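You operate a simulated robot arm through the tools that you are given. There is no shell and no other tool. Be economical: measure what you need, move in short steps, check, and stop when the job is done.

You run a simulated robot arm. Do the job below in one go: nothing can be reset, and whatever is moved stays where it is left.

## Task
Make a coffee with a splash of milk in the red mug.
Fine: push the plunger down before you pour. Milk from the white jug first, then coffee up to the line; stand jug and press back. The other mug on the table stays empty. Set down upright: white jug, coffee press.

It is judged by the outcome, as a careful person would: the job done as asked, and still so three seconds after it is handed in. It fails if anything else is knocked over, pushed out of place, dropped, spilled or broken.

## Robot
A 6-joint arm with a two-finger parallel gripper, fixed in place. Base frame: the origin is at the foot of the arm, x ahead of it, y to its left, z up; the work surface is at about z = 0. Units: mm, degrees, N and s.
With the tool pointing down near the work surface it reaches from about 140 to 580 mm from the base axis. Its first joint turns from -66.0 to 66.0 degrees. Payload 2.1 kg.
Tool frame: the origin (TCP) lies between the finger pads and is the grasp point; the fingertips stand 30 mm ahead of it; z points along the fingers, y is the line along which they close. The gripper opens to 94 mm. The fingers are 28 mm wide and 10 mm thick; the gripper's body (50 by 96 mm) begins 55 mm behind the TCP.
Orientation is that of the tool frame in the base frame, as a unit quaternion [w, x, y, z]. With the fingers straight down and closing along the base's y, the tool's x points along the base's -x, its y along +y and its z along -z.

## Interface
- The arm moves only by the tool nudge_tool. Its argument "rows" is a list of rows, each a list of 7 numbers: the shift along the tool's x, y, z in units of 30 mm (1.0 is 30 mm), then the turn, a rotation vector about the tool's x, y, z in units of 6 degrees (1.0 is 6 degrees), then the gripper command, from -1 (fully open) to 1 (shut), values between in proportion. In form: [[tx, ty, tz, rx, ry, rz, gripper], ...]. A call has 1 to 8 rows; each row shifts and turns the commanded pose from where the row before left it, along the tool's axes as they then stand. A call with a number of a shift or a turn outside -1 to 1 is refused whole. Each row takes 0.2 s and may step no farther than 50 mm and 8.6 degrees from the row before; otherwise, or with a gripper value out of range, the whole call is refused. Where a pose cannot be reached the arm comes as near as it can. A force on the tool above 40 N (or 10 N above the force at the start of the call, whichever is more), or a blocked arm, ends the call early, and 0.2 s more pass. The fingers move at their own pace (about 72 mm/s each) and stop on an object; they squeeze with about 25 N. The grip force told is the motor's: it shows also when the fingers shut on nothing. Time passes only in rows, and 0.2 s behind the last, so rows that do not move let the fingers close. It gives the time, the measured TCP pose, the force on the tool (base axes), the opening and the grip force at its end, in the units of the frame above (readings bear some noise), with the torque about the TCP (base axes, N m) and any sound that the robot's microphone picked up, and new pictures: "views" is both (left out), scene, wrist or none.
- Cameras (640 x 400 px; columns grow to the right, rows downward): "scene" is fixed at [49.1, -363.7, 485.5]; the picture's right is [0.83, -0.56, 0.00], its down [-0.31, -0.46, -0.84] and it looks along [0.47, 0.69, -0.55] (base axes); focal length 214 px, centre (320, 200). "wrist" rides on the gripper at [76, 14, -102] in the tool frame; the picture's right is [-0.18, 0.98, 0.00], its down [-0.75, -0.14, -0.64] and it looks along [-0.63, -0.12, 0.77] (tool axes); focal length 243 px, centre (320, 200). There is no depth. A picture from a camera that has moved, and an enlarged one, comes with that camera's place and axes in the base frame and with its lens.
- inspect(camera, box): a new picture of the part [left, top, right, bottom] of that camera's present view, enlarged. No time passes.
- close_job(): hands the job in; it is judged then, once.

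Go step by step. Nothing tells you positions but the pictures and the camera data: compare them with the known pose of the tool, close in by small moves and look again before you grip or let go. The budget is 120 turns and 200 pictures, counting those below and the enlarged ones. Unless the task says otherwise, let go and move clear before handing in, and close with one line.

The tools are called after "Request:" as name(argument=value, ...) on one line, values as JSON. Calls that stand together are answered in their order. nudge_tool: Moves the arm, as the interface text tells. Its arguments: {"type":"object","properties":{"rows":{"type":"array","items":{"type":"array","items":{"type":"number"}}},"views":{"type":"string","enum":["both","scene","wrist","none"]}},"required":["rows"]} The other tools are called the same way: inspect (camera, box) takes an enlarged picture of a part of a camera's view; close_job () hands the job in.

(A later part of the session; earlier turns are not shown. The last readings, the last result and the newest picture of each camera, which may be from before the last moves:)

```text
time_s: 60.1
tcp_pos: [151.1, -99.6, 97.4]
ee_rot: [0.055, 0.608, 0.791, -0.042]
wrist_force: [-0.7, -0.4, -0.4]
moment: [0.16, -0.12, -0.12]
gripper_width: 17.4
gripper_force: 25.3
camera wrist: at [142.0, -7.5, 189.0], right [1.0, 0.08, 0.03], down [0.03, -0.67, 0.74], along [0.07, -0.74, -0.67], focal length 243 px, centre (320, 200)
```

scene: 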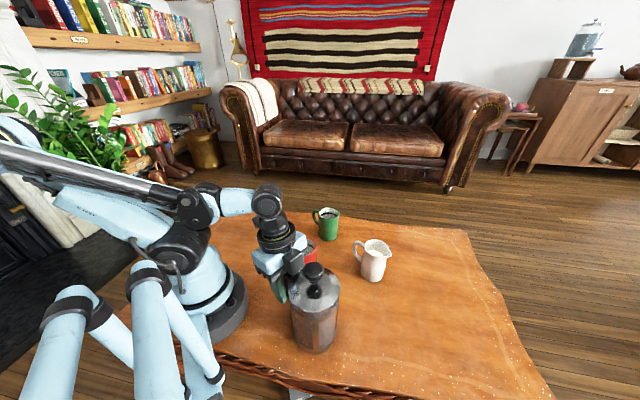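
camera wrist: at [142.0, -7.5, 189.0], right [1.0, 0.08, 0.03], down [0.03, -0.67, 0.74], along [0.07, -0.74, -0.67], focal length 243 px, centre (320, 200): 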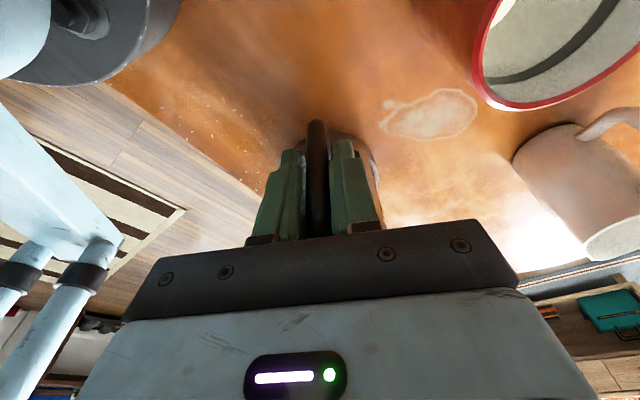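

Gripped at 17.4 mm. Small lift test of about 8 mm to see weight and droop.

Request:
nudge_tool(rows=[[-0.014, 0, -0.1, 0, 0, 0, 1], [-0.014, 0, -0.1, 0, 0, 0, 1], [-0.01, 0, -0.07, 0, 0, 0, 1], [0, 0, 0, 0, 0, 0, 1]], views="none")

Request:
inspect(camera="scene", box=[240, 240, 360, 370])

Request:
inspect(camera="wrist", box=[230, 60, 410, 240])

```text
time_s: 61.1
tcp_pos: [152.9, -98.3, 107.2]
ee_rot: [0.055, 0.607, 0.792, -0.042]
wrist_force: [-0.3, -0.8, -8.2]
moment: [0.6, 0.18, 0.03]
gripper_width: 16.9
gripper_force: 25.2
```

```text
3.08 times, centred on (300, 305) of scene
camera zoom: at [49.1, -363.7, 485.5], right [0.83, -0.56, 0.0], down [-0.31, -0.46, -0.84], along [0.47, 0.69, -0.55], focal length 660 px, centre (382, -123)
```

zoom: 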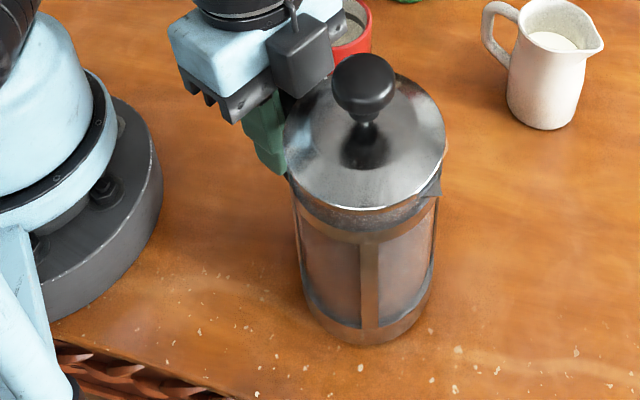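

```text
2.22 times, centred on (320, 150) of wrist
camera zoom: at [142.8, -7.3, 198.3], right [1.0, 0.08, 0.03], down [0.03, -0.67, 0.74], along [0.07, -0.74, -0.67], focal length 539 px, centre (320, 311)
```

zoom: 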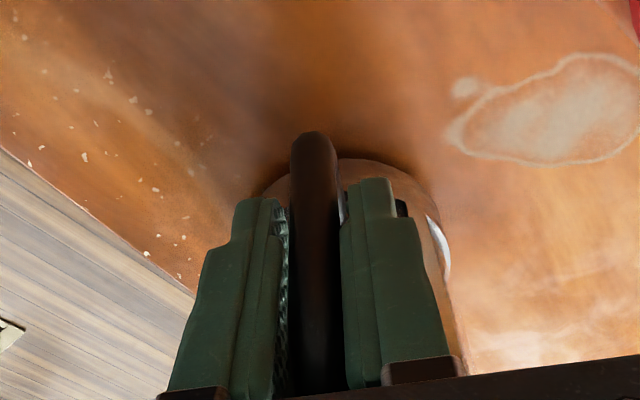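

It's fully lifted (8.2 N, 0.63 N·m) with no droop. Lift it straight up, gently.

Request:
nudge_tool(rows=[[-0.05, 0, -0.35, 0, 0, 0, 1], [-0.08, 0, -0.6, 0, 0, 0, 1], [-0.11, 0, -0.8, 0, 0, 0, 1], [-0.11, 0, -0.8, 0, 0, 0, 1], [-0.11, 0, -0.8, 0, 0, 0, 1], [-0.11, 0, -0.8, 0, 0, 0, 1], [-0.08, 0, -0.6, 0, 0, 0, 1], [-0.05, 0, -0.35, 0, 0, 0, 1]])

```text
time_s: 62.9
tcp_pos: [151.3, -98.8, 263.0]
ee_rot: [0.055, 0.607, 0.791, -0.043]
wrist_force: [-0.1, 0.5, -7.5]
moment: [0.6, 0.17, 0.01]
gripper_width: 17.4
gripper_force: 24.9
camera wrist: at [142.4, -7.2, 352.8], right [1.0, 0.08, 0.03], down [0.03, -0.67, 0.74], along [0.07, -0.74, -0.67], focal length 243 px, centre (320, 200)
```

scene: 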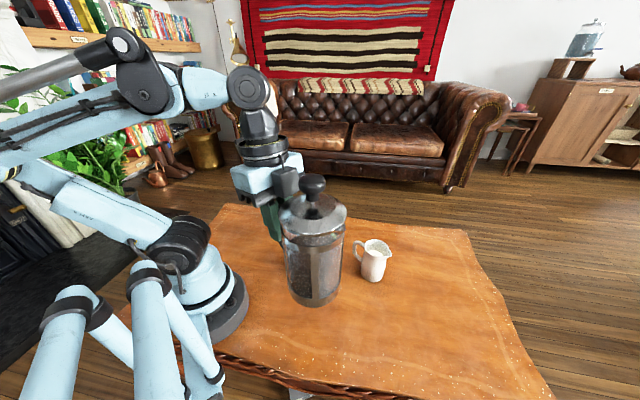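
wrist: 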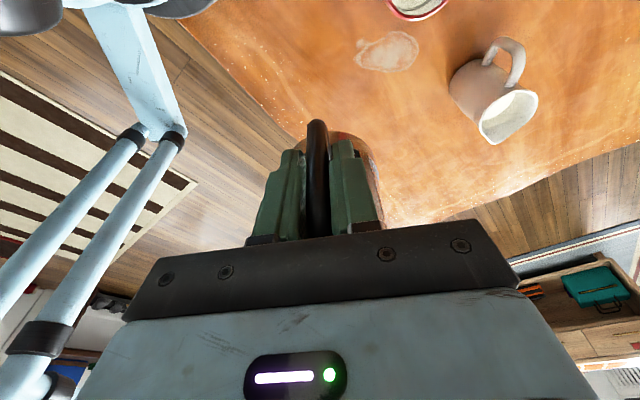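

Request:
inspect(camera="scene", box=[230, 150, 380, 320])

Request:
nudge_tool(rows=[[0.3, 0.22, -0.042, 0, 0, 0, 1], [0.6, 0.44, -0.084, 0, 0, 0, 1], [0.75, 0.55, -0.105, 0, 0, 0, 1], [0.75, 0.55, -0.105, 0, 0, 0, 1], [0.75, 0.55, -0.105, 0, 0, 0, 1], [0.75, 0.55, -0.105, 0, 0, 0, 1], [0.75, 0.55, -0.105, 0, 0, 0, 1], [0.75, 0.55, -0.105, 0, 0, 0, 1]], views="none")

```text
2.35 times, centred on (305, 235) of scene
camera zoom: at [49.1, -363.7, 485.5], right [0.83, -0.56, 0.0], down [-0.31, -0.46, -0.84], along [0.47, 0.69, -0.55], focal length 505 px, centre (355, 118)
```

zoom: 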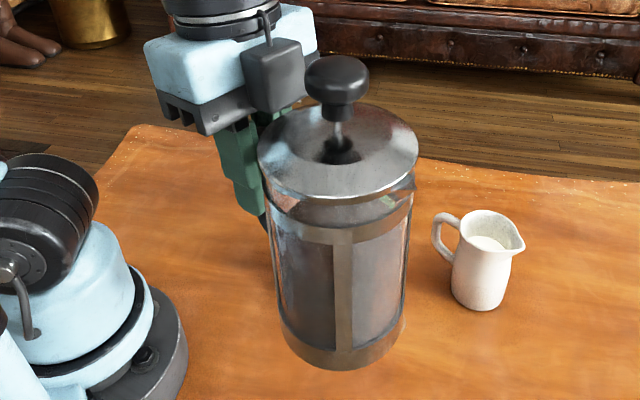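

```text
time_s: 64.7
tcp_pos: [222.2, 92.0, 260.2]
ee_rot: [0.054, 0.607, 0.792, -0.042]
wrist_force: [-0.1, -0.7, -9.0]
moment: [0.55, 0.15, 0.0]
gripper_width: 17.4
gripper_force: 24.8
```

No droop; the press hangs true. Yaw 15° more and begin tilting, still high.

Request:
nudge_tool(rows=[[0, 0, 0, 0.139, 0, 0.99, 1], [0, 0, 0, 0.139, 0, 0.99, 1], [0, 0, 0, 0.07, 0, 0.495, 1], [0.55, 0.37, 0.6, 0, 1, 0, 1], [0.46, 0, 0.68, 0, 1, 0, 1], [0, 0, 0, 0, 0, 0, 1]])

Request:
inspect(camera="scene", box=[230, 130, 350, 270])

```text
time_s: 66.1
tcp_pos: [236.1, 116.9, 218.3]
ee_rot: [-0.024, 0.707, 0.706, 0.024]
wrist_force: [0.4, 0.6, -8.4]
moment: [0.57, -0.01, 0.01]
gripper_width: 17.3
gripper_force: 25.1
camera wrist: at [250.9, 186.5, 326.8], right [0.98, -0.18, -0.01], down [-0.14, -0.8, 0.59], along [-0.12, -0.58, -0.81], focal length 243 px, centre (320, 200)
```

scene: 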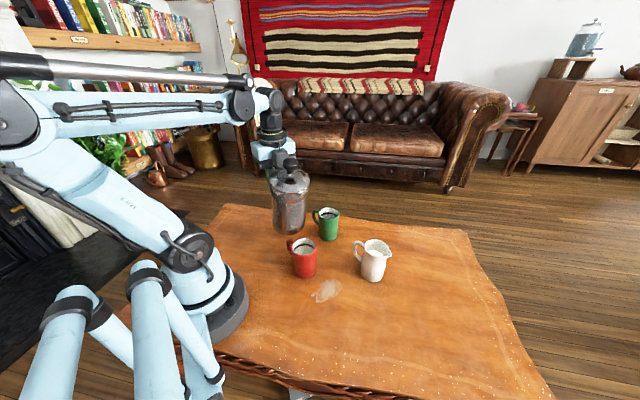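
wrist: 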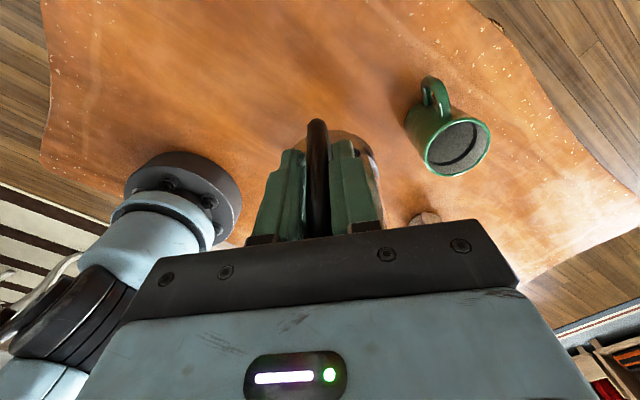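

```text
2.86 times, centred on (290, 200) of scene
camera zoom: at [49.1, -363.7, 485.5], right [0.83, -0.56, 0.0], down [-0.31, -0.46, -0.84], along [0.47, 0.69, -0.55], focal length 613 px, centre (406, 200)
```

zoom: 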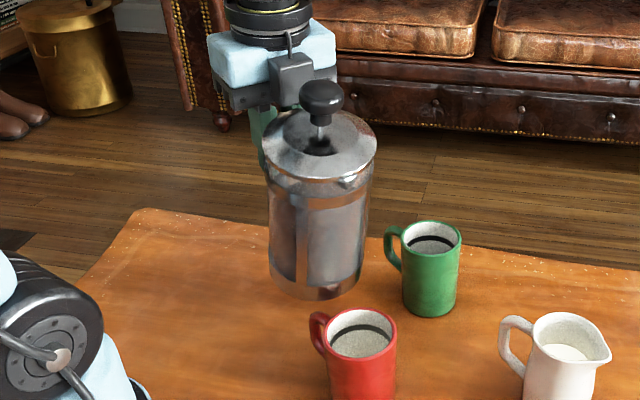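

The spout tip matches my prediction. A close look at the red mug, now fully visible, to fix its position.

Request:
inspect(camera="scene", box=[270, 220, 340, 290])

```text
5.71 times, centred on (305, 255) of scene
camera zoom: at [49.1, -363.7, 485.5], right [0.83, -0.56, 0.0], down [-0.31, -0.46, -0.84], along [0.47, 0.69, -0.55], focal length 1226 px, centre (406, -114)
```

zoom: 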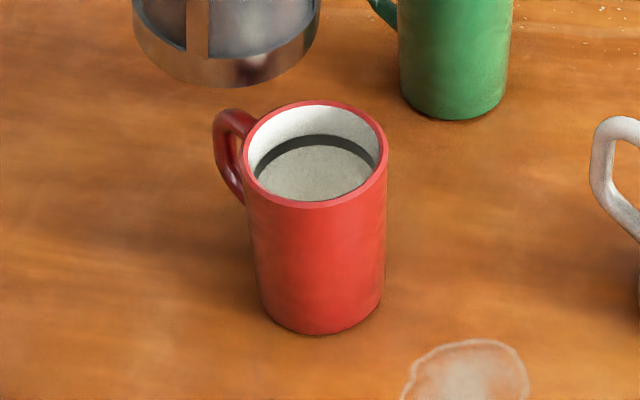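

Mug confirmed at (232,-24), rim z = 90. Tilt the press to 24°, with the spout tip above the mug.

Request:
nudge_tool(rows=[[0.013, -0.13, 0.67, 0, 1, 0, 1], [-0.05, 0, 0.635, 0, 1, 0, 1], [0, 0, 0, 0, 0, 0, 1]], views="none")

Request:
inspect(camera="scene", box=[240, 160, 350, 290])

```text
time_s: 66.9
tcp_pos: [233.3, 120.5, 180.3]
ee_rot: [-0.098, 0.7, 0.7, 0.099]
wrist_force: [0.3, 0.6, -8.4]
moment: [0.5, -0.02, 0.03]
gripper_width: 17.2
gripper_force: 25.2
```

```text
3.08 times, centred on (295, 225) of scene
camera zoom: at [49.1, -363.7, 485.5], right [0.83, -0.56, 0.0], down [-0.31, -0.46, -0.84], along [0.47, 0.69, -0.55], focal length 660 px, centre (397, 123)
```

zoom: 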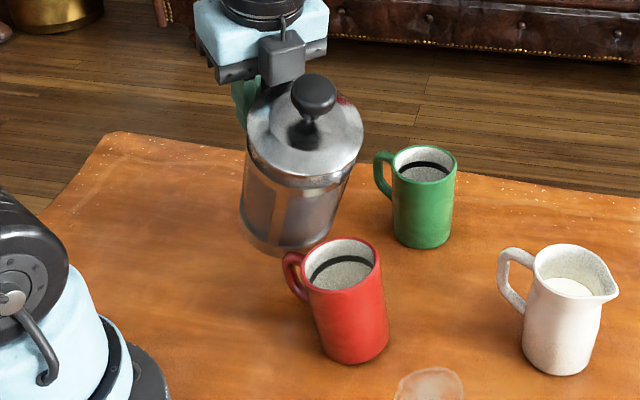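

Request:
nudge_tool(rows=[[-0.057, 0, 0.018, 0, 1, 0, 1], [0, 0, 0, 0, 0, 0, 1]], views="none")

Request:
inspect(camera="scene", box=[250, 180, 340, 280])

```text
time_s: 67.5
tcp_pos: [232.1, 119.6, 178.5]
ee_rot: [-0.135, 0.694, 0.694, 0.135]
wrist_force: [-0.1, 0.3, -8.3]
moment: [0.52, 0.02, 0.02]
gripper_width: 17.4
gripper_force: 24.9
```

```text
4.00 times, centred on (295, 230) of scene
camera zoom: at [49.1, -363.7, 485.5], right [0.83, -0.56, 0.0], down [-0.31, -0.46, -0.84], along [0.47, 0.69, -0.55], focal length 858 px, centre (420, 80)
```

zoom: 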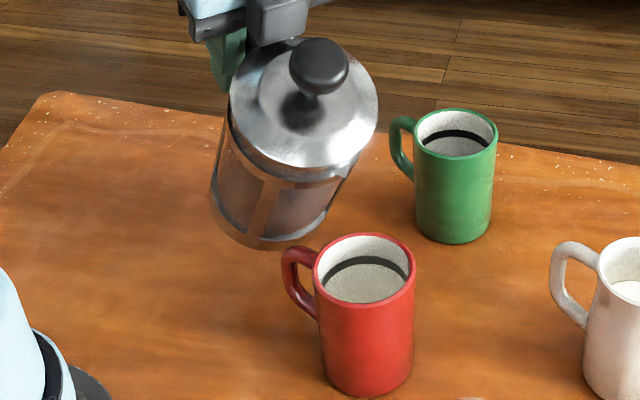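

No flow yet at 30°. Go to 36°.

Request:
nudge_tool(rows=[[-0.03, 0, -0.246, 0, 1, 0, 1], [0, 0, 0, 0, 0, 0, 1], [0, 0, 0, 0, 0, 0, 1]], views="none")

Request:
inspect(camera="scene", box=[250, 180, 340, 280])

```text
time_s: 68.3
tcp_pos: [233.9, 116.4, 185.8]
ee_rot: [-0.171, 0.686, 0.686, 0.171]
wrist_force: [0.3, 0.1, -8.6]
moment: [0.46, 0.04, -0.01]
gripper_width: 17.4
gripper_force: 24.9
```

```text
4.00 times, centred on (295, 230) of scene
camera zoom: at [49.1, -363.7, 485.5], right [0.83, -0.56, 0.0], down [-0.31, -0.46, -0.84], along [0.47, 0.69, -0.55], focal length 858 px, centre (420, 80)
```

zoom: 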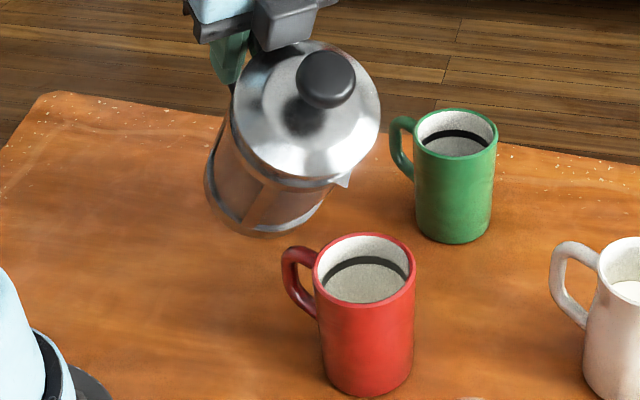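

Still none; go to 42°.

Request:
nudge_tool(rows=[[-0.016, 0, -0.3, 0, 1, 0, 1], [0, 0, 0, 0, 0, 0, 1]], views="none")

Request:
inspect(camera="scene", box=[250, 180, 340, 280])

```text
time_s: 68.9
tcp_pos: [232.6, 110.6, 193.2]
ee_rot: [-0.206, 0.676, 0.676, 0.206]
wrist_force: [-0.2, 0.1, -8.9]
moment: [0.37, 0.04, 0.02]
gripper_width: 17.4
gripper_force: 24.9
```

```text
4.00 times, centred on (295, 230) of scene
camera zoom: at [49.1, -363.7, 485.5], right [0.83, -0.56, 0.0], down [-0.31, -0.46, -0.84], along [0.47, 0.69, -0.55], focal length 858 px, centre (420, 80)
```

zoom: 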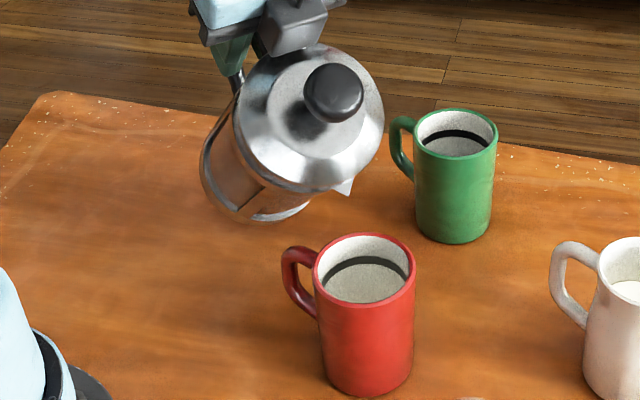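

Request:
nudge_tool(rows=[[-0.068, 0, -0.18, 0, 1, 0, 1], [0, 0, 0, 0, 0, 0, 1]], views="none")

Request:
inspect(camera="scene", box=[250, 180, 340, 280])

```text
time_s: 69.5
tcp_pos: [233.7, 107.9, 196.6]
ee_rot: [-0.242, 0.665, 0.664, 0.242]
wrist_force: [-0.6, 0.2, -8.8]
moment: [0.31, 0.01, 0.01]
gripper_width: 17.2
gripper_force: 25.3
```

```text
4.00 times, centred on (295, 230) of scene
camera zoom: at [49.1, -363.7, 485.5], right [0.83, -0.56, 0.0], down [-0.31, -0.46, -0.84], along [0.47, 0.69, -0.55], focal length 858 px, centre (420, 80)
```

zoom: 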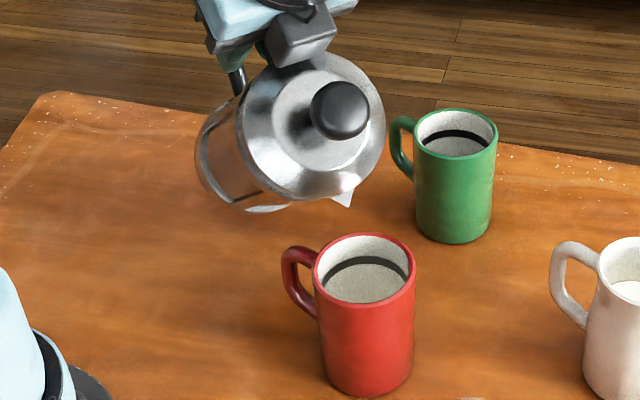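

Request:
nudge_tool(rows=[[-0.01, 0, -0.4, 0, 1, 0, 1], [0, 0, 0, 0, 0, 0, 1]], views="none")

Request:
inspect(camera="scene", box=[250, 180, 340, 280])

```text
time_s: 70.1
tcp_pos: [232.3, 99.7, 205.7]
ee_rot: [-0.276, 0.651, 0.651, 0.276]
wrist_force: [0.1, 0.7, -8.7]
moment: [0.26, 0.03, 0.0]
gripper_width: 17.3
gripper_force: 25.3
```

```text
4.00 times, centred on (295, 230) of scene
camera zoom: at [49.1, -363.7, 485.5], right [0.83, -0.56, 0.0], down [-0.31, -0.46, -0.84], along [0.47, 0.69, -0.55], focal length 858 px, centre (420, 80)
```

zoom: 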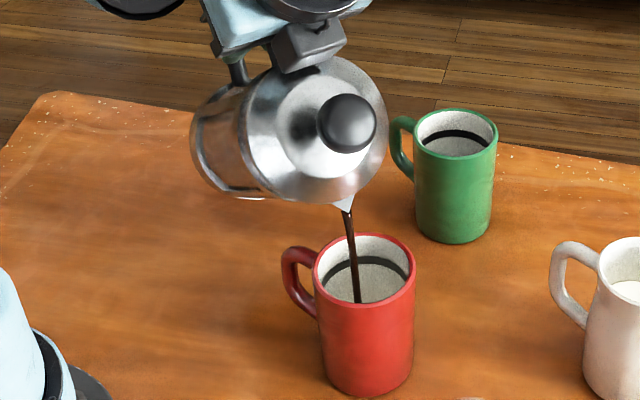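

Coffee is flowing into the mug. Hold and monitor.

Request:
nudge_tool(rows=[[0, 0, 0, 0, 0, 0, 1], [0, 0, 0, 0, 0, 0, 1], [0, 0, 0, 0, 0, 0, 1], [0, 0, 0, 0, 0, 0, 1], [0, 0, 0, 0, 0, 0, 1]], views="none")

Request:
inspect(camera="scene", box=[270, 210, 340, 280])

```text
time_s: 71.3
tcp_pos: [232.2, 98.7, 205.5]
ee_rot: [-0.276, 0.651, 0.651, 0.277]
wrist_force: [-0.5, 0.2, -6.8]
moment: [0.27, -0.02, -0.01]
gripper_width: 17.3
gripper_force: 25.2
```

```text
5.71 times, centred on (305, 245) of scene
camera zoom: at [49.1, -363.7, 485.5], right [0.83, -0.56, 0.0], down [-0.31, -0.46, -0.84], along [0.47, 0.69, -0.55], focal length 1226 px, centre (406, -57)
```

zoom: 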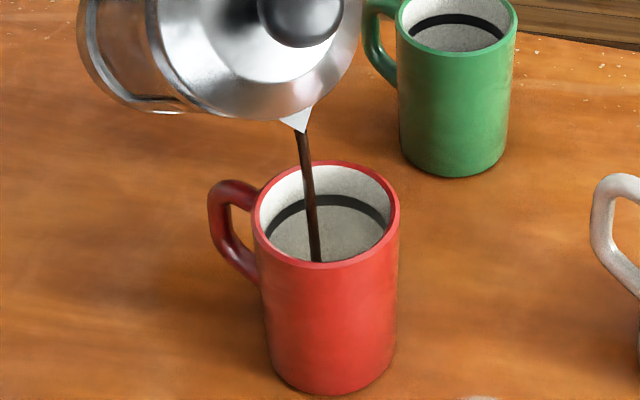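

Request:
nudge_tool(rows=[[0, 0, 0, 0, 0, 0, 1], [0, 0, 0, 0, 0, 0, 1], [0, 0, 0, 0, 0, 0, 1], [0, 0, 0, 0, 0, 0, 1], [0, 0, 0, 0, 0, 0, 1], [0, 0, 0, 0, 0, 0, 1], [0, 0, 0, 0, 0, 0, 1], [0, 0, 0, 0, 0, 0, 1]], views="none")

Request:
inspect(camera="scene", box=[270, 210, 340, 280])

```text
time_s: 73.1
tcp_pos: [232.0, 98.7, 206.6]
ee_rot: [-0.277, 0.651, 0.651, 0.276]
wrist_force: [0.1, -0.2, -8.1]
moment: [0.26, 0.01, 0.02]
gripper_width: 17.3
gripper_force: 25.1
```

```text
5.71 times, centred on (305, 245) of scene
camera zoom: at [49.1, -363.7, 485.5], right [0.83, -0.56, 0.0], down [-0.31, -0.46, -0.84], along [0.47, 0.69, -0.55], focal length 1226 px, centre (406, -57)
```

zoom: 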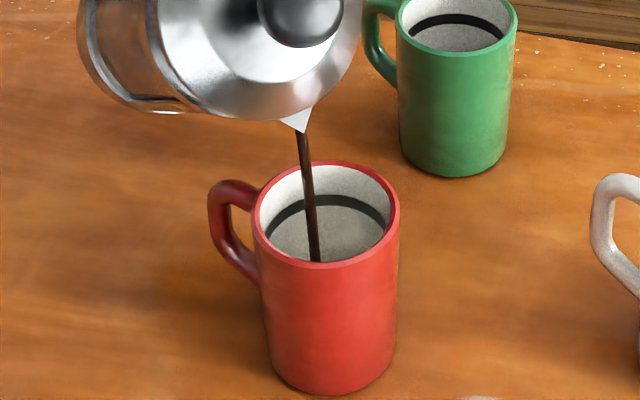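

Request:
nudge_tool(rows=[[0, 0, 0, 0, 0, 0, 1], [0, 0, 0, 0, 0, 0, 1], [0, 0, 0, 0, 0, 0, 1], [0, 0, 0, 0, 0, 0, 1], [0, 0, 0, 0, 0, 0, 1], [0, 0, 0, 0, 0, 0, 1], [0, 0, 0, 0, 0, 0, 1], [0, 0, 0, 0, 0, 0, 1]], views="none")

Request:
inspect(camera="scene", box=[270, 210, 340, 280])

```text
time_s: 74.9
tcp_pos: [231.7, 99.1, 206.8]
ee_rot: [-0.276, 0.651, 0.651, 0.277]
wrist_force: [-0.2, -0.2, -8.2]
moment: [0.29, -0.01, -0.03]
gripper_width: 17.4
gripper_force: 24.9
```

```text
5.71 times, centred on (305, 245) of scene
camera zoom: at [49.1, -363.7, 485.5], right [0.83, -0.56, 0.0], down [-0.31, -0.46, -0.84], along [0.47, 0.69, -0.55], focal length 1226 px, centre (406, -57)
```

zoom: 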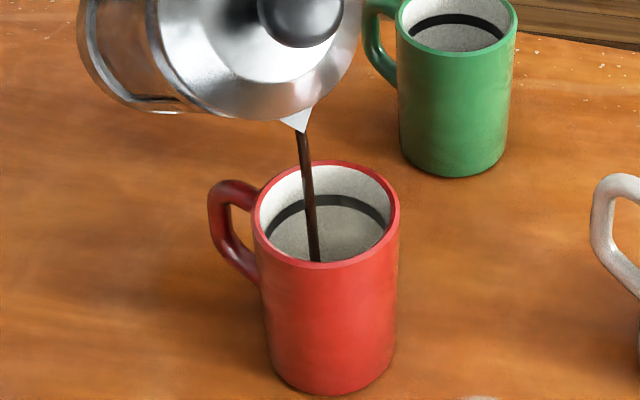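

The flow is slow, so I'll increase the tilt a little (to 58°) and hold.

Request:
nudge_tool(rows=[[-0.007, 0, -0.25, 0, 0.67, 0, 1], [0, 0, 0, 0, 0, 0, 1], [0, 0, 0, 0, 0, 0, 1], [0, 0, 0, 0, 0, 0, 1], [0, 0, 0, 0, 0, 0, 1], [0, 0, 0, 0, 0, 0, 1]], views="none")

Request:
inspect(camera="scene", box=[270, 210, 340, 280])

```text
time_s: 76.3
tcp_pos: [233.0, 93.1, 211.4]
ee_rot: [-0.298, 0.641, 0.641, 0.299]
wrist_force: [0.3, 0.4, -8.4]
moment: [0.23, 0.02, 0.02]
gripper_width: 17.5
gripper_force: 25.3
```

```text
5.71 times, centred on (305, 245) of scene
camera zoom: at [49.1, -363.7, 485.5], right [0.83, -0.56, 0.0], down [-0.31, -0.46, -0.84], along [0.47, 0.69, -0.55], focal length 1226 px, centre (406, -57)
```

zoom: 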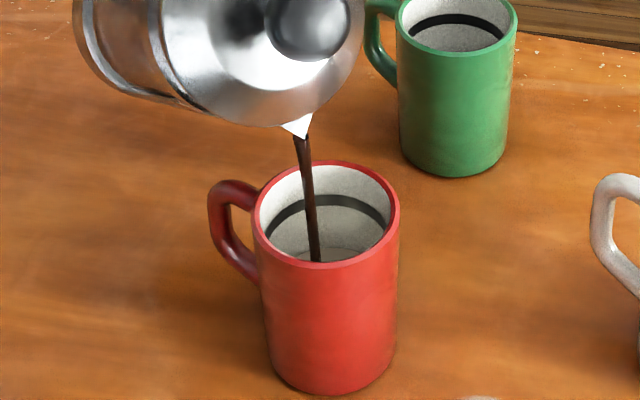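

The liquid surface is now visible, about 50 mm below the rim. Keep holding.

Request:
nudge_tool(rows=[[0, 0, 0, 0, 0, 0, 1], [0, 0, 0, 0, 0, 0, 1], [0, 0, 0, 0, 0, 0, 1], [0, 0, 0, 0, 0, 0, 1], [0, 0, 0, 0, 0, 0, 1], [0, 0, 0, 0, 0, 0, 1], [0, 0, 0, 0, 0, 0, 1], [0, 0, 0, 0, 0, 0, 1]], views="none")

Request:
inspect(camera="scene", box=[280, 220, 330, 270])

```text
time_s: 78.1
tcp_pos: [230.9, 94.4, 212.1]
ee_rot: [-0.299, 0.641, 0.641, 0.299]
wrist_force: [1.4, 0.2, -7.8]
moment: [0.19, 0.01, -0.03]
gripper_width: 17.4
gripper_force: 25.2
```

```text
8.00 times, centred on (305, 245) of scene
camera zoom: at [49.1, -363.7, 485.5], right [0.83, -0.56, 0.0], down [-0.31, -0.46, -0.84], along [0.47, 0.69, -0.55], focal length 1716 px, centre (440, -160)
```

zoom: 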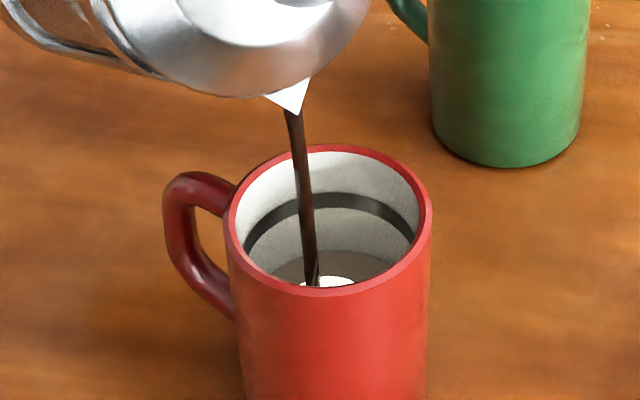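

The surface is rising steadily. The line is about 50 px above it at ~8 px/s.

Request:
nudge_tool(rows=[[0, 0, 0, 0, 0, 0, 1], [0, 0, 0, 0, 0, 0, 1], [0, 0, 0, 0, 0, 0, 1], [0, 0, 0, 0, 0, 0, 1], [0, 0, 0, 0, 0, 0, 1], [0, 0, 0, 0, 0, 0, 1], [0, 0, 0, 0, 0, 0, 1], [0, 0, 0, 0, 0, 0, 1]], views="none")

Request:
inspect(camera="scene", box=[280, 220, 330, 270])

```text
time_s: 79.9
tcp_pos: [232.4, 92.6, 210.7]
ee_rot: [-0.299, 0.641, 0.64, 0.3]
wrist_force: [-0.4, 0.2, -6.8]
moment: [0.23, -0.01, -0.01]
gripper_width: 17.4
gripper_force: 25.1
```

```text
8.00 times, centred on (305, 245) of scene
camera zoom: at [49.1, -363.7, 485.5], right [0.83, -0.56, 0.0], down [-0.31, -0.46, -0.84], along [0.47, 0.69, -0.55], focal length 1716 px, centre (440, -160)
```

zoom: 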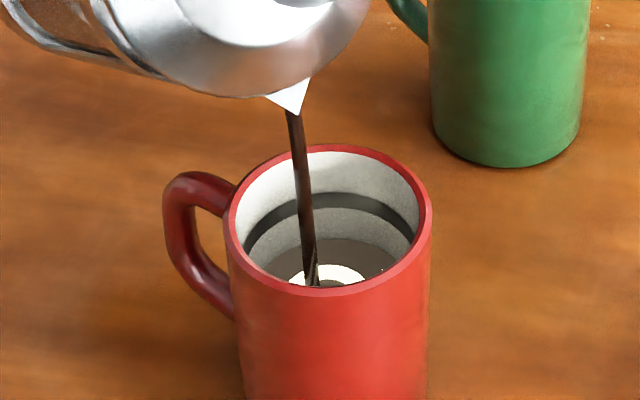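

Request:
nudge_tool(rows=[[0, 0, 0, 0, 0, 0, 1], [0, 0, 0, 0, 0, 0, 1], [0, 0, 0, 0, 0, 0, 1], [0, 0, 0, 0, 0, 0, 1], [0, 0, 0, 0, 0, 0, 1], [0, 0, 0, 0, 0, 0, 1], [0, 0, 0, 0, 0, 0, 1], [0, 0, 0, 0, 0, 0, 1]], views="none")

Request:
inspect(camera="scene", box=[280, 220, 330, 270])

```text
time_s: 81.7
tcp_pos: [231.4, 91.9, 211.7]
ee_rot: [-0.299, 0.641, 0.641, 0.299]
wrist_force: [0.0, -1.3, -8.1]
moment: [0.22, -0.01, 0.01]
gripper_width: 17.4
gripper_force: 25.2
```

```text
8.00 times, centred on (305, 245) of scene
camera zoom: at [49.1, -363.7, 485.5], right [0.83, -0.56, 0.0], down [-0.31, -0.46, -0.84], along [0.47, 0.69, -0.55], focal length 1716 px, centre (440, -160)
```

zoom: 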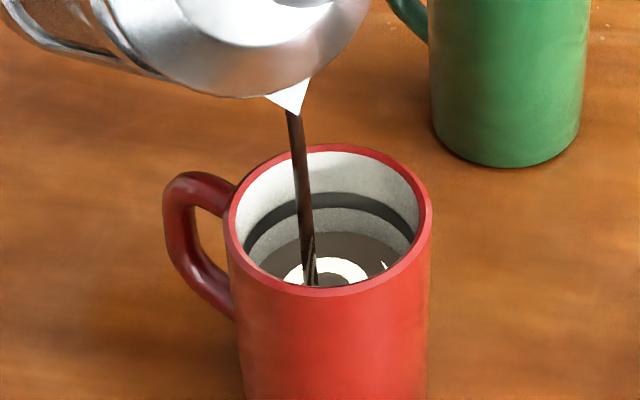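

The flow is slowing, so I'll add 3° of tilt and watch closely.

Request:
nudge_tool(rows=[[0.065, 0, -0.21, 0, 0.5, 0, 1], [0, 0, 0, 0, 0, 0, 1], [0, 0, 0, 0, 0, 0, 1], [0, 0, 0, 0, 0, 0, 1], [0, 0, 0, 0, 0, 0, 1]], views="none")

Request:
inspect(camera="scene", box=[280, 220, 330, 270])

```text
time_s: 82.9
tcp_pos: [232.6, 90.1, 217.0]
ee_rot: [-0.316, 0.632, 0.633, 0.316]
wrist_force: [-0.2, -0.6, -7.0]
moment: [0.17, 0.0, -0.01]
gripper_width: 17.2
gripper_force: 25.1
```

```text
8.00 times, centred on (305, 245) of scene
camera zoom: at [49.1, -363.7, 485.5], right [0.83, -0.56, 0.0], down [-0.31, -0.46, -0.84], along [0.47, 0.69, -0.55], focal length 1716 px, centre (440, -160)
```

zoom: 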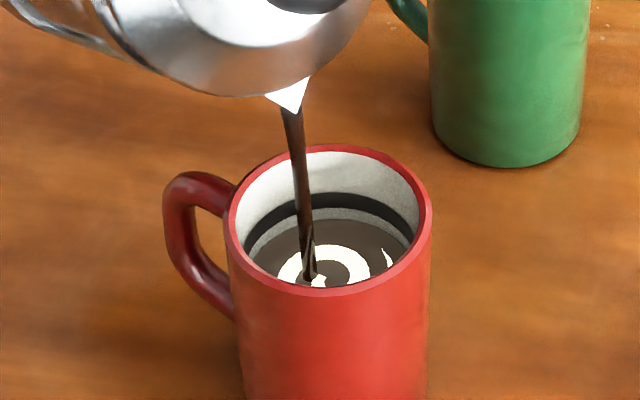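

Nearly there: hold ~0.6 s more, then tilt back 12° keeping the tip over the mug, and check.

Request:
nudge_tool(rows=[[0, 0, 0, 0, 0, 0, 1], [0, 0, 0, 0, 0, 0, 1], [0, 0, 0, 0, 0, 0, 1], [0, 0, 0.33, 0, -1, 0, 1], [0.036, 0, 0.33, 0, -1, 0, 1], [0, 0, 0, 0, 0, 0, 1]], views="none")

Request:
inspect(camera="scene", box=[280, 220, 330, 270])

```text
time_s: 84.3
tcp_pos: [232.8, 104.5, 205.5]
ee_rot: [-0.247, 0.663, 0.662, 0.247]
wrist_force: [0.1, -0.5, -7.4]
moment: [0.27, 0.0, 0.04]
gripper_width: 17.3
gripper_force: 24.4
```

```text
8.00 times, centred on (305, 245) of scene
camera zoom: at [49.1, -363.7, 485.5], right [0.83, -0.56, 0.0], down [-0.31, -0.46, -0.84], along [0.47, 0.69, -0.55], focal length 1716 px, centre (440, -160)
```

zoom: 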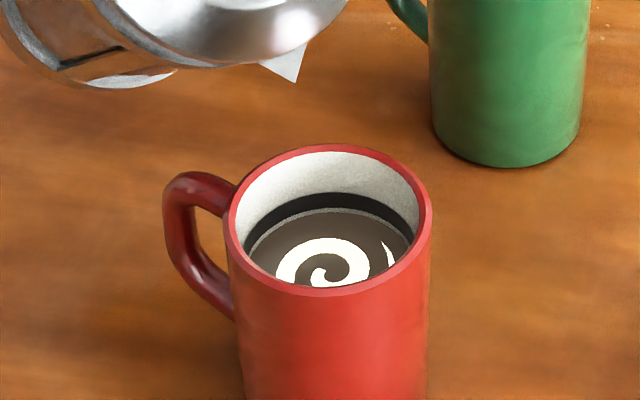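

Request:
inspect(camera="scene", box=[295, 235, 325, 258])

```text
16.00 times, centred on (310, 246) of scene
camera zoom: at [49.1, -363.7, 485.5], right [0.83, -0.56, 0.0], down [-0.31, -0.46, -0.84], along [0.47, 0.69, -0.55], focal length 3432 px, centre (480, -544)
```

zoom: 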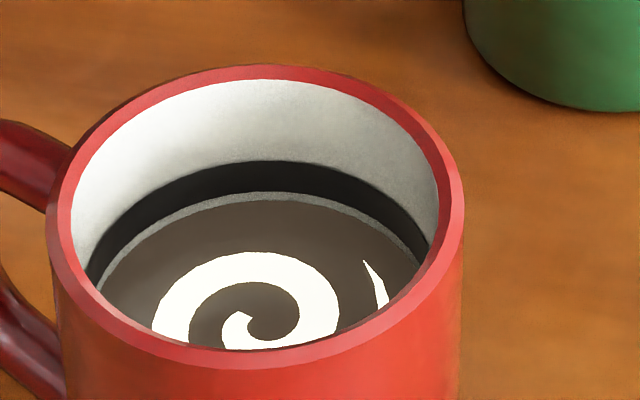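

The level is just under the line (about 2 mm). I'll give one more short pour to bring it onto the line.

Request:
nudge_tool(rows=[[-0.07, 0, -0.326, 0, 1, 0, 1], [-0.036, 0, -0.33, 0, 1, 0, 1], [0, 0, 0, 0, 0, 0, 1], [0, 0, 0, 0, 0, 0, 1], [0, 0, 0, 0, 0, 0, 1], [0, 0, 0.33, 0, -1, 0, 1], [0.036, 0, 0.33, 0, -1, 0, 1], [0, 0, 0, 0, 0, 0, 1]], views="none")

Request:
inspect(camera="scene", box=[295, 235, 325, 258])

```text
time_s: 86.1
tcp_pos: [233.3, 105.2, 205.5]
ee_rot: [-0.247, 0.663, 0.662, 0.248]
wrist_force: [-0.1, 0.0, -7.2]
moment: [0.29, 0.02, 0.01]
gripper_width: 17.2
gripper_force: 24.8
```

```text
16.00 times, centred on (310, 246) of scene
camera zoom: at [49.1, -363.7, 485.5], right [0.83, -0.56, 0.0], down [-0.31, -0.46, -0.84], along [0.47, 0.69, -0.55], focal length 3432 px, centre (480, -544)
```

zoom: 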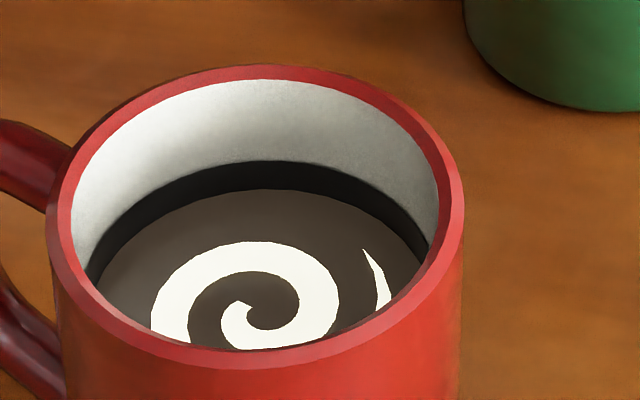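

It's at the lower edge of the line. One more small pour to bring it to mid-line.

Request:
nudge_tool(rows=[[-0.07, 0, -0.326, 0, 1, 0, 1], [-0.036, 0, -0.33, 0, 1, 0, 1], [0, 0, 0, 0, 0, 0, 1], [0, 0, 0, 0, 0, 0, 1], [0, 0, 0, 0, 0, 0, 1], [0, 0, 0, 0, 0, 0, 1], [0, 0, 0.33, 0, -1, 0, 1], [0.036, 0, 0.33, 0, -1, 0, 1]], views="none")

Request:
inspect(camera="scene", box=[295, 235, 325, 258])

```text
time_s: 87.9
tcp_pos: [233.1, 105.9, 204.4]
ee_rot: [-0.247, 0.663, 0.662, 0.249]
wrist_force: [0.2, 0.5, -8.4]
moment: [0.32, -0.03, -0.02]
gripper_width: 17.1
gripper_force: 25.4
```

```text
16.00 times, centred on (310, 246) of scene
camera zoom: at [49.1, -363.7, 485.5], right [0.83, -0.56, 0.0], down [-0.31, -0.46, -0.84], along [0.47, 0.69, -0.55], focal length 3432 px, centre (480, -544)
```

zoom: 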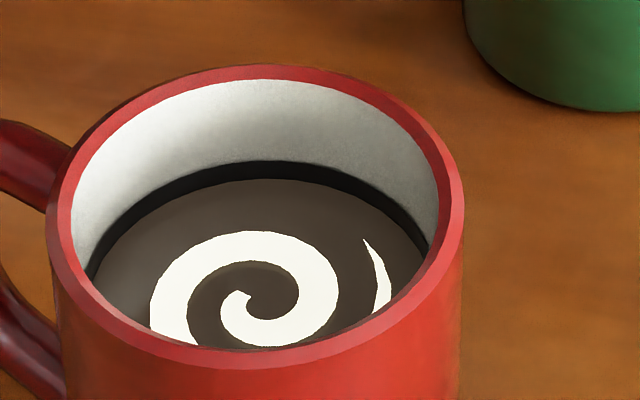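

The level is now mid-line. I'll tilt the press back upright, rising as I go.

Request:
nudge_tool(rows=[[0.263, 0, -0.125, 0, -1, 0, 1], [0.249, 0, -0.152, 0, -1, 0, 1], [0.231, 0, -0.177, 0, -1, 0, 1], [0.212, 0, -0.2, 0, -1, 0, 1], [0.024, 0, -0.27, 0, -1, 0, 1], [0, 0, -0.272, 0, -1, 0, 1], [-0.033, 0, -0.27, 0, -1, 0, 1], [-0.06, 0, -0.267, 0, -1, 0, 1]])

Request:
inspect(camera="scene", box=[230, 120, 350, 280])

```text
time_s: 89.7
tcp_pos: [233.3, 114.2, 269.3]
ee_rot: [0.043, 0.706, 0.705, -0.043]
wrist_force: [-0.2, 0.1, -7.4]
moment: [0.52, -0.01, 0.0]
gripper_width: 17.4
gripper_force: 25.2
camera wrist: at [246.8, 202.6, 361.8], right [0.98, -0.18, 0.02], down [-0.14, -0.67, 0.73], along [-0.12, -0.72, -0.68], focal length 243 px, centre (320, 200)
```

scene: 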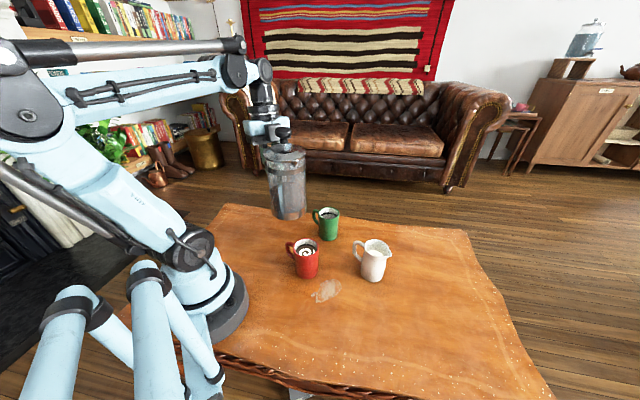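
wrist: 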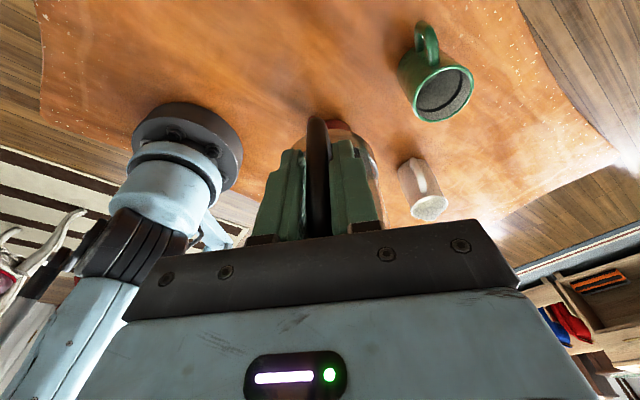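

```text
2.50 times, centred on (290, 200) of scene
camera zoom: at [49.1, -363.7, 485.5], right [0.83, -0.56, 0.0], down [-0.31, -0.46, -0.84], along [0.47, 0.69, -0.55], focal length 536 px, centre (395, 200)
```

zoom: 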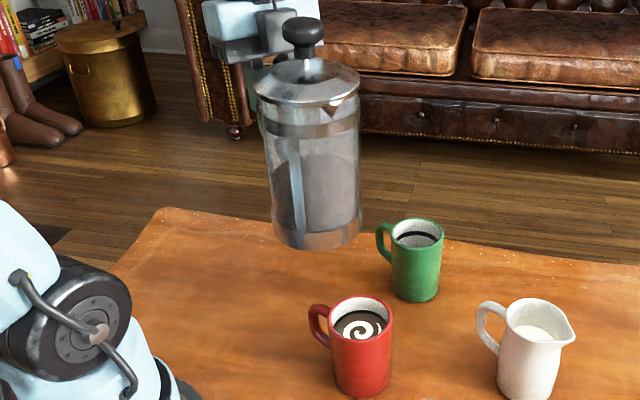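

Upright, no drips. Yaw back and carry the press home.

Request:
nudge_tool(rows=[[0, 0, 0, -0.122, 0, -0.993, 1], [0, 0, 0, -0.122, 0, -0.993, 1], [0, 0, 0, -0.061, -0.17, -0.497, 1], [0, 0, 0, 0, 0, 0, 1]], views="none")

Request:
nudge_tool(rows=[[-0.4, -0.293, 0.056, 0, 0, 0, 1], [-0.8, -0.586, 0.112, 0, 0, 0, 1], [-0.9, -0.659, 0.126, 0, 0, 0, 1], [-0.9, -0.659, 0.126, 0, 0, 0, 1], [-0.9, -0.659, 0.126, 0, 0, 0, 1], [-0.9, -0.659, 0.126, 0, 0, 0, 1], [-0.8, -0.586, 0.112, 0, 0, 0, 1], [-0.5, -0.366, 0.07, 0, 0, 0, 1]])

```text
time_s: 90.7
tcp_pos: [232.1, 112.8, 268.6]
ee_rot: [0.056, 0.607, 0.791, -0.042]
wrist_force: [0.0, -0.9, -6.9]
moment: [0.51, 0.14, -0.01]
gripper_width: 17.3
gripper_force: 25.4
```

```text
time_s: 92.5
tcp_pos: [150.8, -102.0, 268.9]
ee_rot: [0.056, 0.607, 0.791, -0.043]
wrist_force: [0.3, 0.1, -7.3]
moment: [0.55, 0.15, -0.01]
gripper_width: 17.2
gripper_force: 24.8
camera wrist: at [141.2, -9.4, 360.0], right [1.0, 0.08, 0.03], down [0.03, -0.67, 0.74], along [0.08, -0.74, -0.67], focal length 243 px, centre (320, 200)
```

scene: 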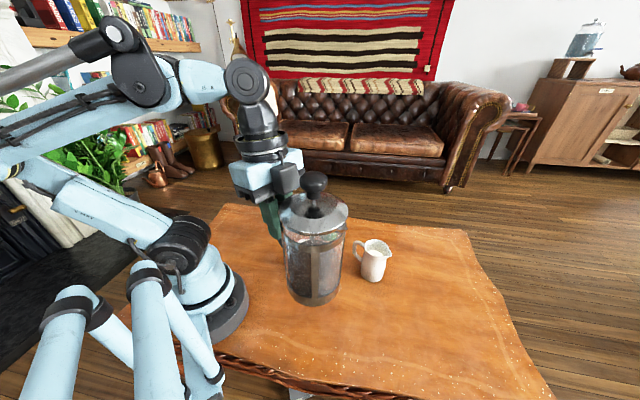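
wrist: 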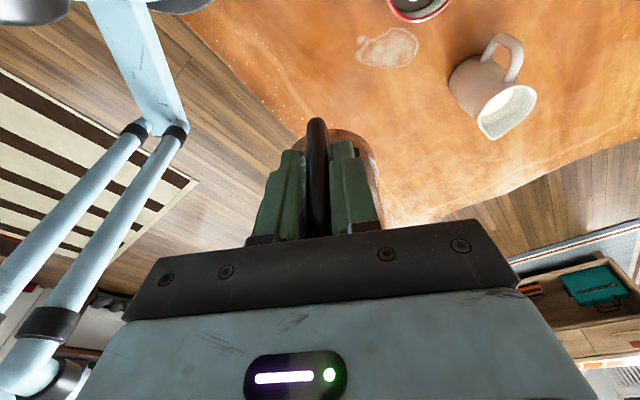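

Lower it nearly to the table.

Request:
nudge_tool(rows=[[0.14, 0.05, 0.4, 0, 0, 0, 1], [0.11, 0, 0.8, 0, 0, 0, 1], [0.126, 0, 0.9, 0, 0, 0, 1], [0.126, 0, 0.9, 0, 0, 0, 1], [0.126, 0, 0.9, 0, 0, 0, 1], [0.11, 0, 0.8, 0, 0, 0, 1], [0.07, 0, 0.5, 0, 0, 0, 1], [0.042, 0, 0.25, 0, 0, 0, 1]], views="scene")

Request:
inspect(camera="scene", box=[250, 250, 370, 370])

```text
time_s: 94.3
tcp_pos: [151.9, -97.9, 102.4]
ee_rot: [0.055, 0.608, 0.791, -0.042]
wrist_force: [0.0, -0.3, -7.3]
moment: [0.5, 0.11, -0.02]
gripper_width: 17.6
gripper_force: 25.1
```

scene: 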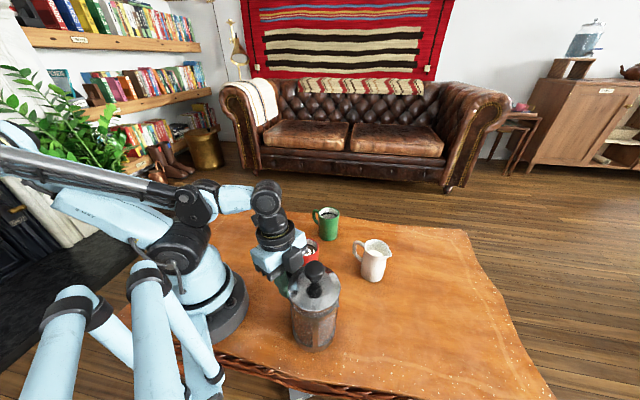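

```text
3.33 times, centred on (310, 310) of scene
camera zoom: at [49.1, -363.7, 485.5], right [0.83, -0.56, 0.0], down [-0.31, -0.46, -0.84], along [0.47, 0.69, -0.55], focal length 715 px, centre (353, -167)
```

zoom: 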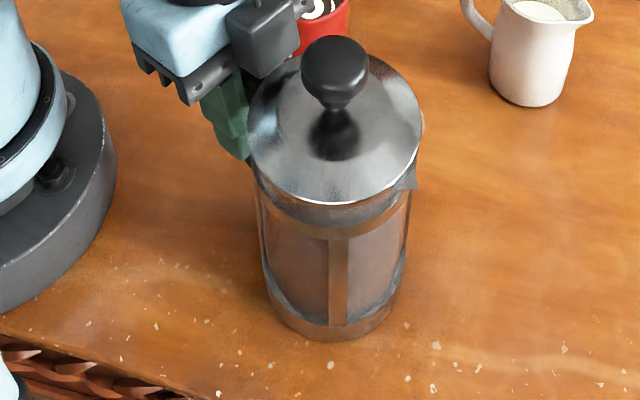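

Position good. Down the last few millimetres in small steps.

Request:
nudge_tool(rows=[[0.014, 0, 0.06, 0, 0, 0, 1], [0.01, 0, 0.05, 0, 0, 0, 1], [0.005, 0, 0.03, 0, 0, 0, 1], [0, 0, 0, 0, 0, 0, 1]], views="none")

```text
time_s: 95.3
tcp_pos: [151.9, -98.8, 99.9]
ee_rot: [0.056, 0.607, 0.791, -0.043]
wrist_force: [-1.0, 5.9, 8.6]
moment: [-0.75, -0.24, -0.01]
gripper_width: 17.4
gripper_force: 25.4
```

The spout edge touches first (about 1.5° of droop). I'll level it with a slight counter-rotation and settle.

Request:
nudge_tool(rows=[[0, 0, -0.03, 0, -0.25, 0, 1], [0.005, 0, 0.04, 0, 0, 0, 1], [0.005, 0, 0.03, 0, 0, 0, 1], [0, 0, 0, 0, 0, 0, 1]], views="none")

```text
time_s: 96.3
tcp_pos: [151.2, -96.9, 97.3]
ee_rot: [0.066, 0.607, 0.791, -0.05]
wrist_force: [0.0, -0.1, -7.7]
moment: [0.5, 0.13, 0.03]
gripper_width: 17.3
gripper_force: 24.8
```

Request:
nudge_tool(rows=[[0.004, 0, 0.03, 0, 0, 0, 1], [0.004, 0, 0.03, 0, 0, 0, 1], [0, 0, 0, 0, 0, 0, 1]], views="none")

```text
time_s: 97.1
tcp_pos: [150.3, -97.5, 96.4]
ee_rot: [0.066, 0.607, 0.79, -0.051]
wrist_force: [-3.6, 1.1, 20.9]
moment: [-0.21, -0.03, 0.01]
gripper_width: 17.4
gripper_force: 24.8
```

It's seated evenly on the table. Ease slightly and open.

Request:
nudge_tool(rows=[[0, 0, -0.03, 0, 0, 0, 1], [0, 0, 0, 0, 0, 0, 0.6], [0, 0, 0, 0, 0, 0, 0.15], [0, 0, 0, 0, 0, 0, 0.15]])

Request:
inspect(camera="wrist", box=[230, 60, 410, 240])

```text
time_s: 98.1
tcp_pos: [151.2, -98.3, 95.9]
ee_rot: [0.066, 0.606, 0.791, -0.051]
wrist_force: [0.0, -0.3, 0.0]
moment: [-0.02, 0.0, -0.01]
gripper_width: 40.1
gripper_force: 0.1
camera wrist: at [140.7, -3.8, 185.8], right [1.0, 0.08, 0.03], down [0.03, -0.65, 0.76], along [0.08, -0.75, -0.65], focal length 243 px, centre (320, 200)
```

scene: 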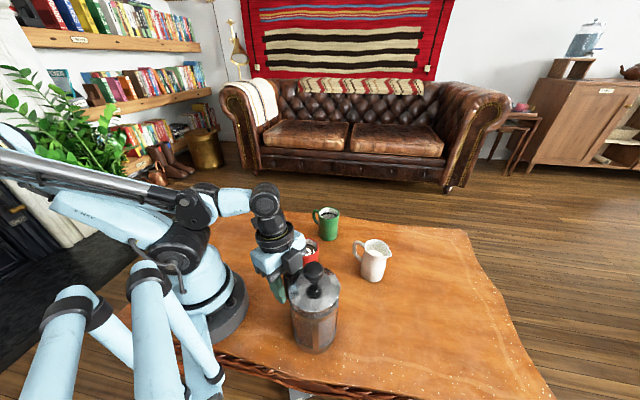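
wrist: 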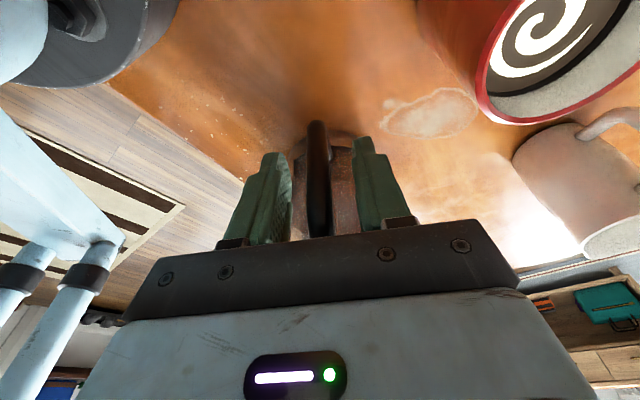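

```text
2.22 times, centred on (320, 150) of wrist
camera zoom: at [140.7, -3.8, 185.8], right [1.0, 0.08, 0.03], down [0.03, -0.65, 0.76], along [0.08, -0.75, -0.65], focal length 539 px, centre (320, 311)
```

zoom: 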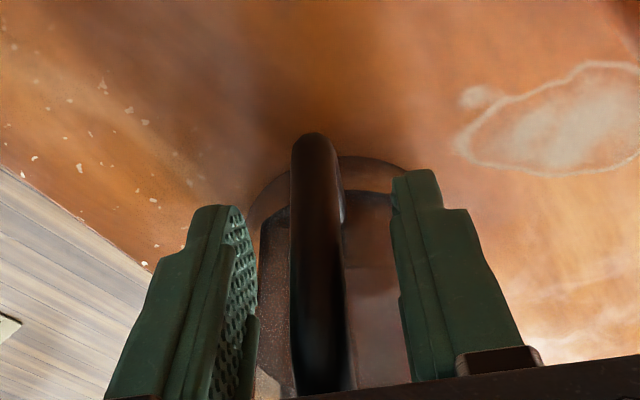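

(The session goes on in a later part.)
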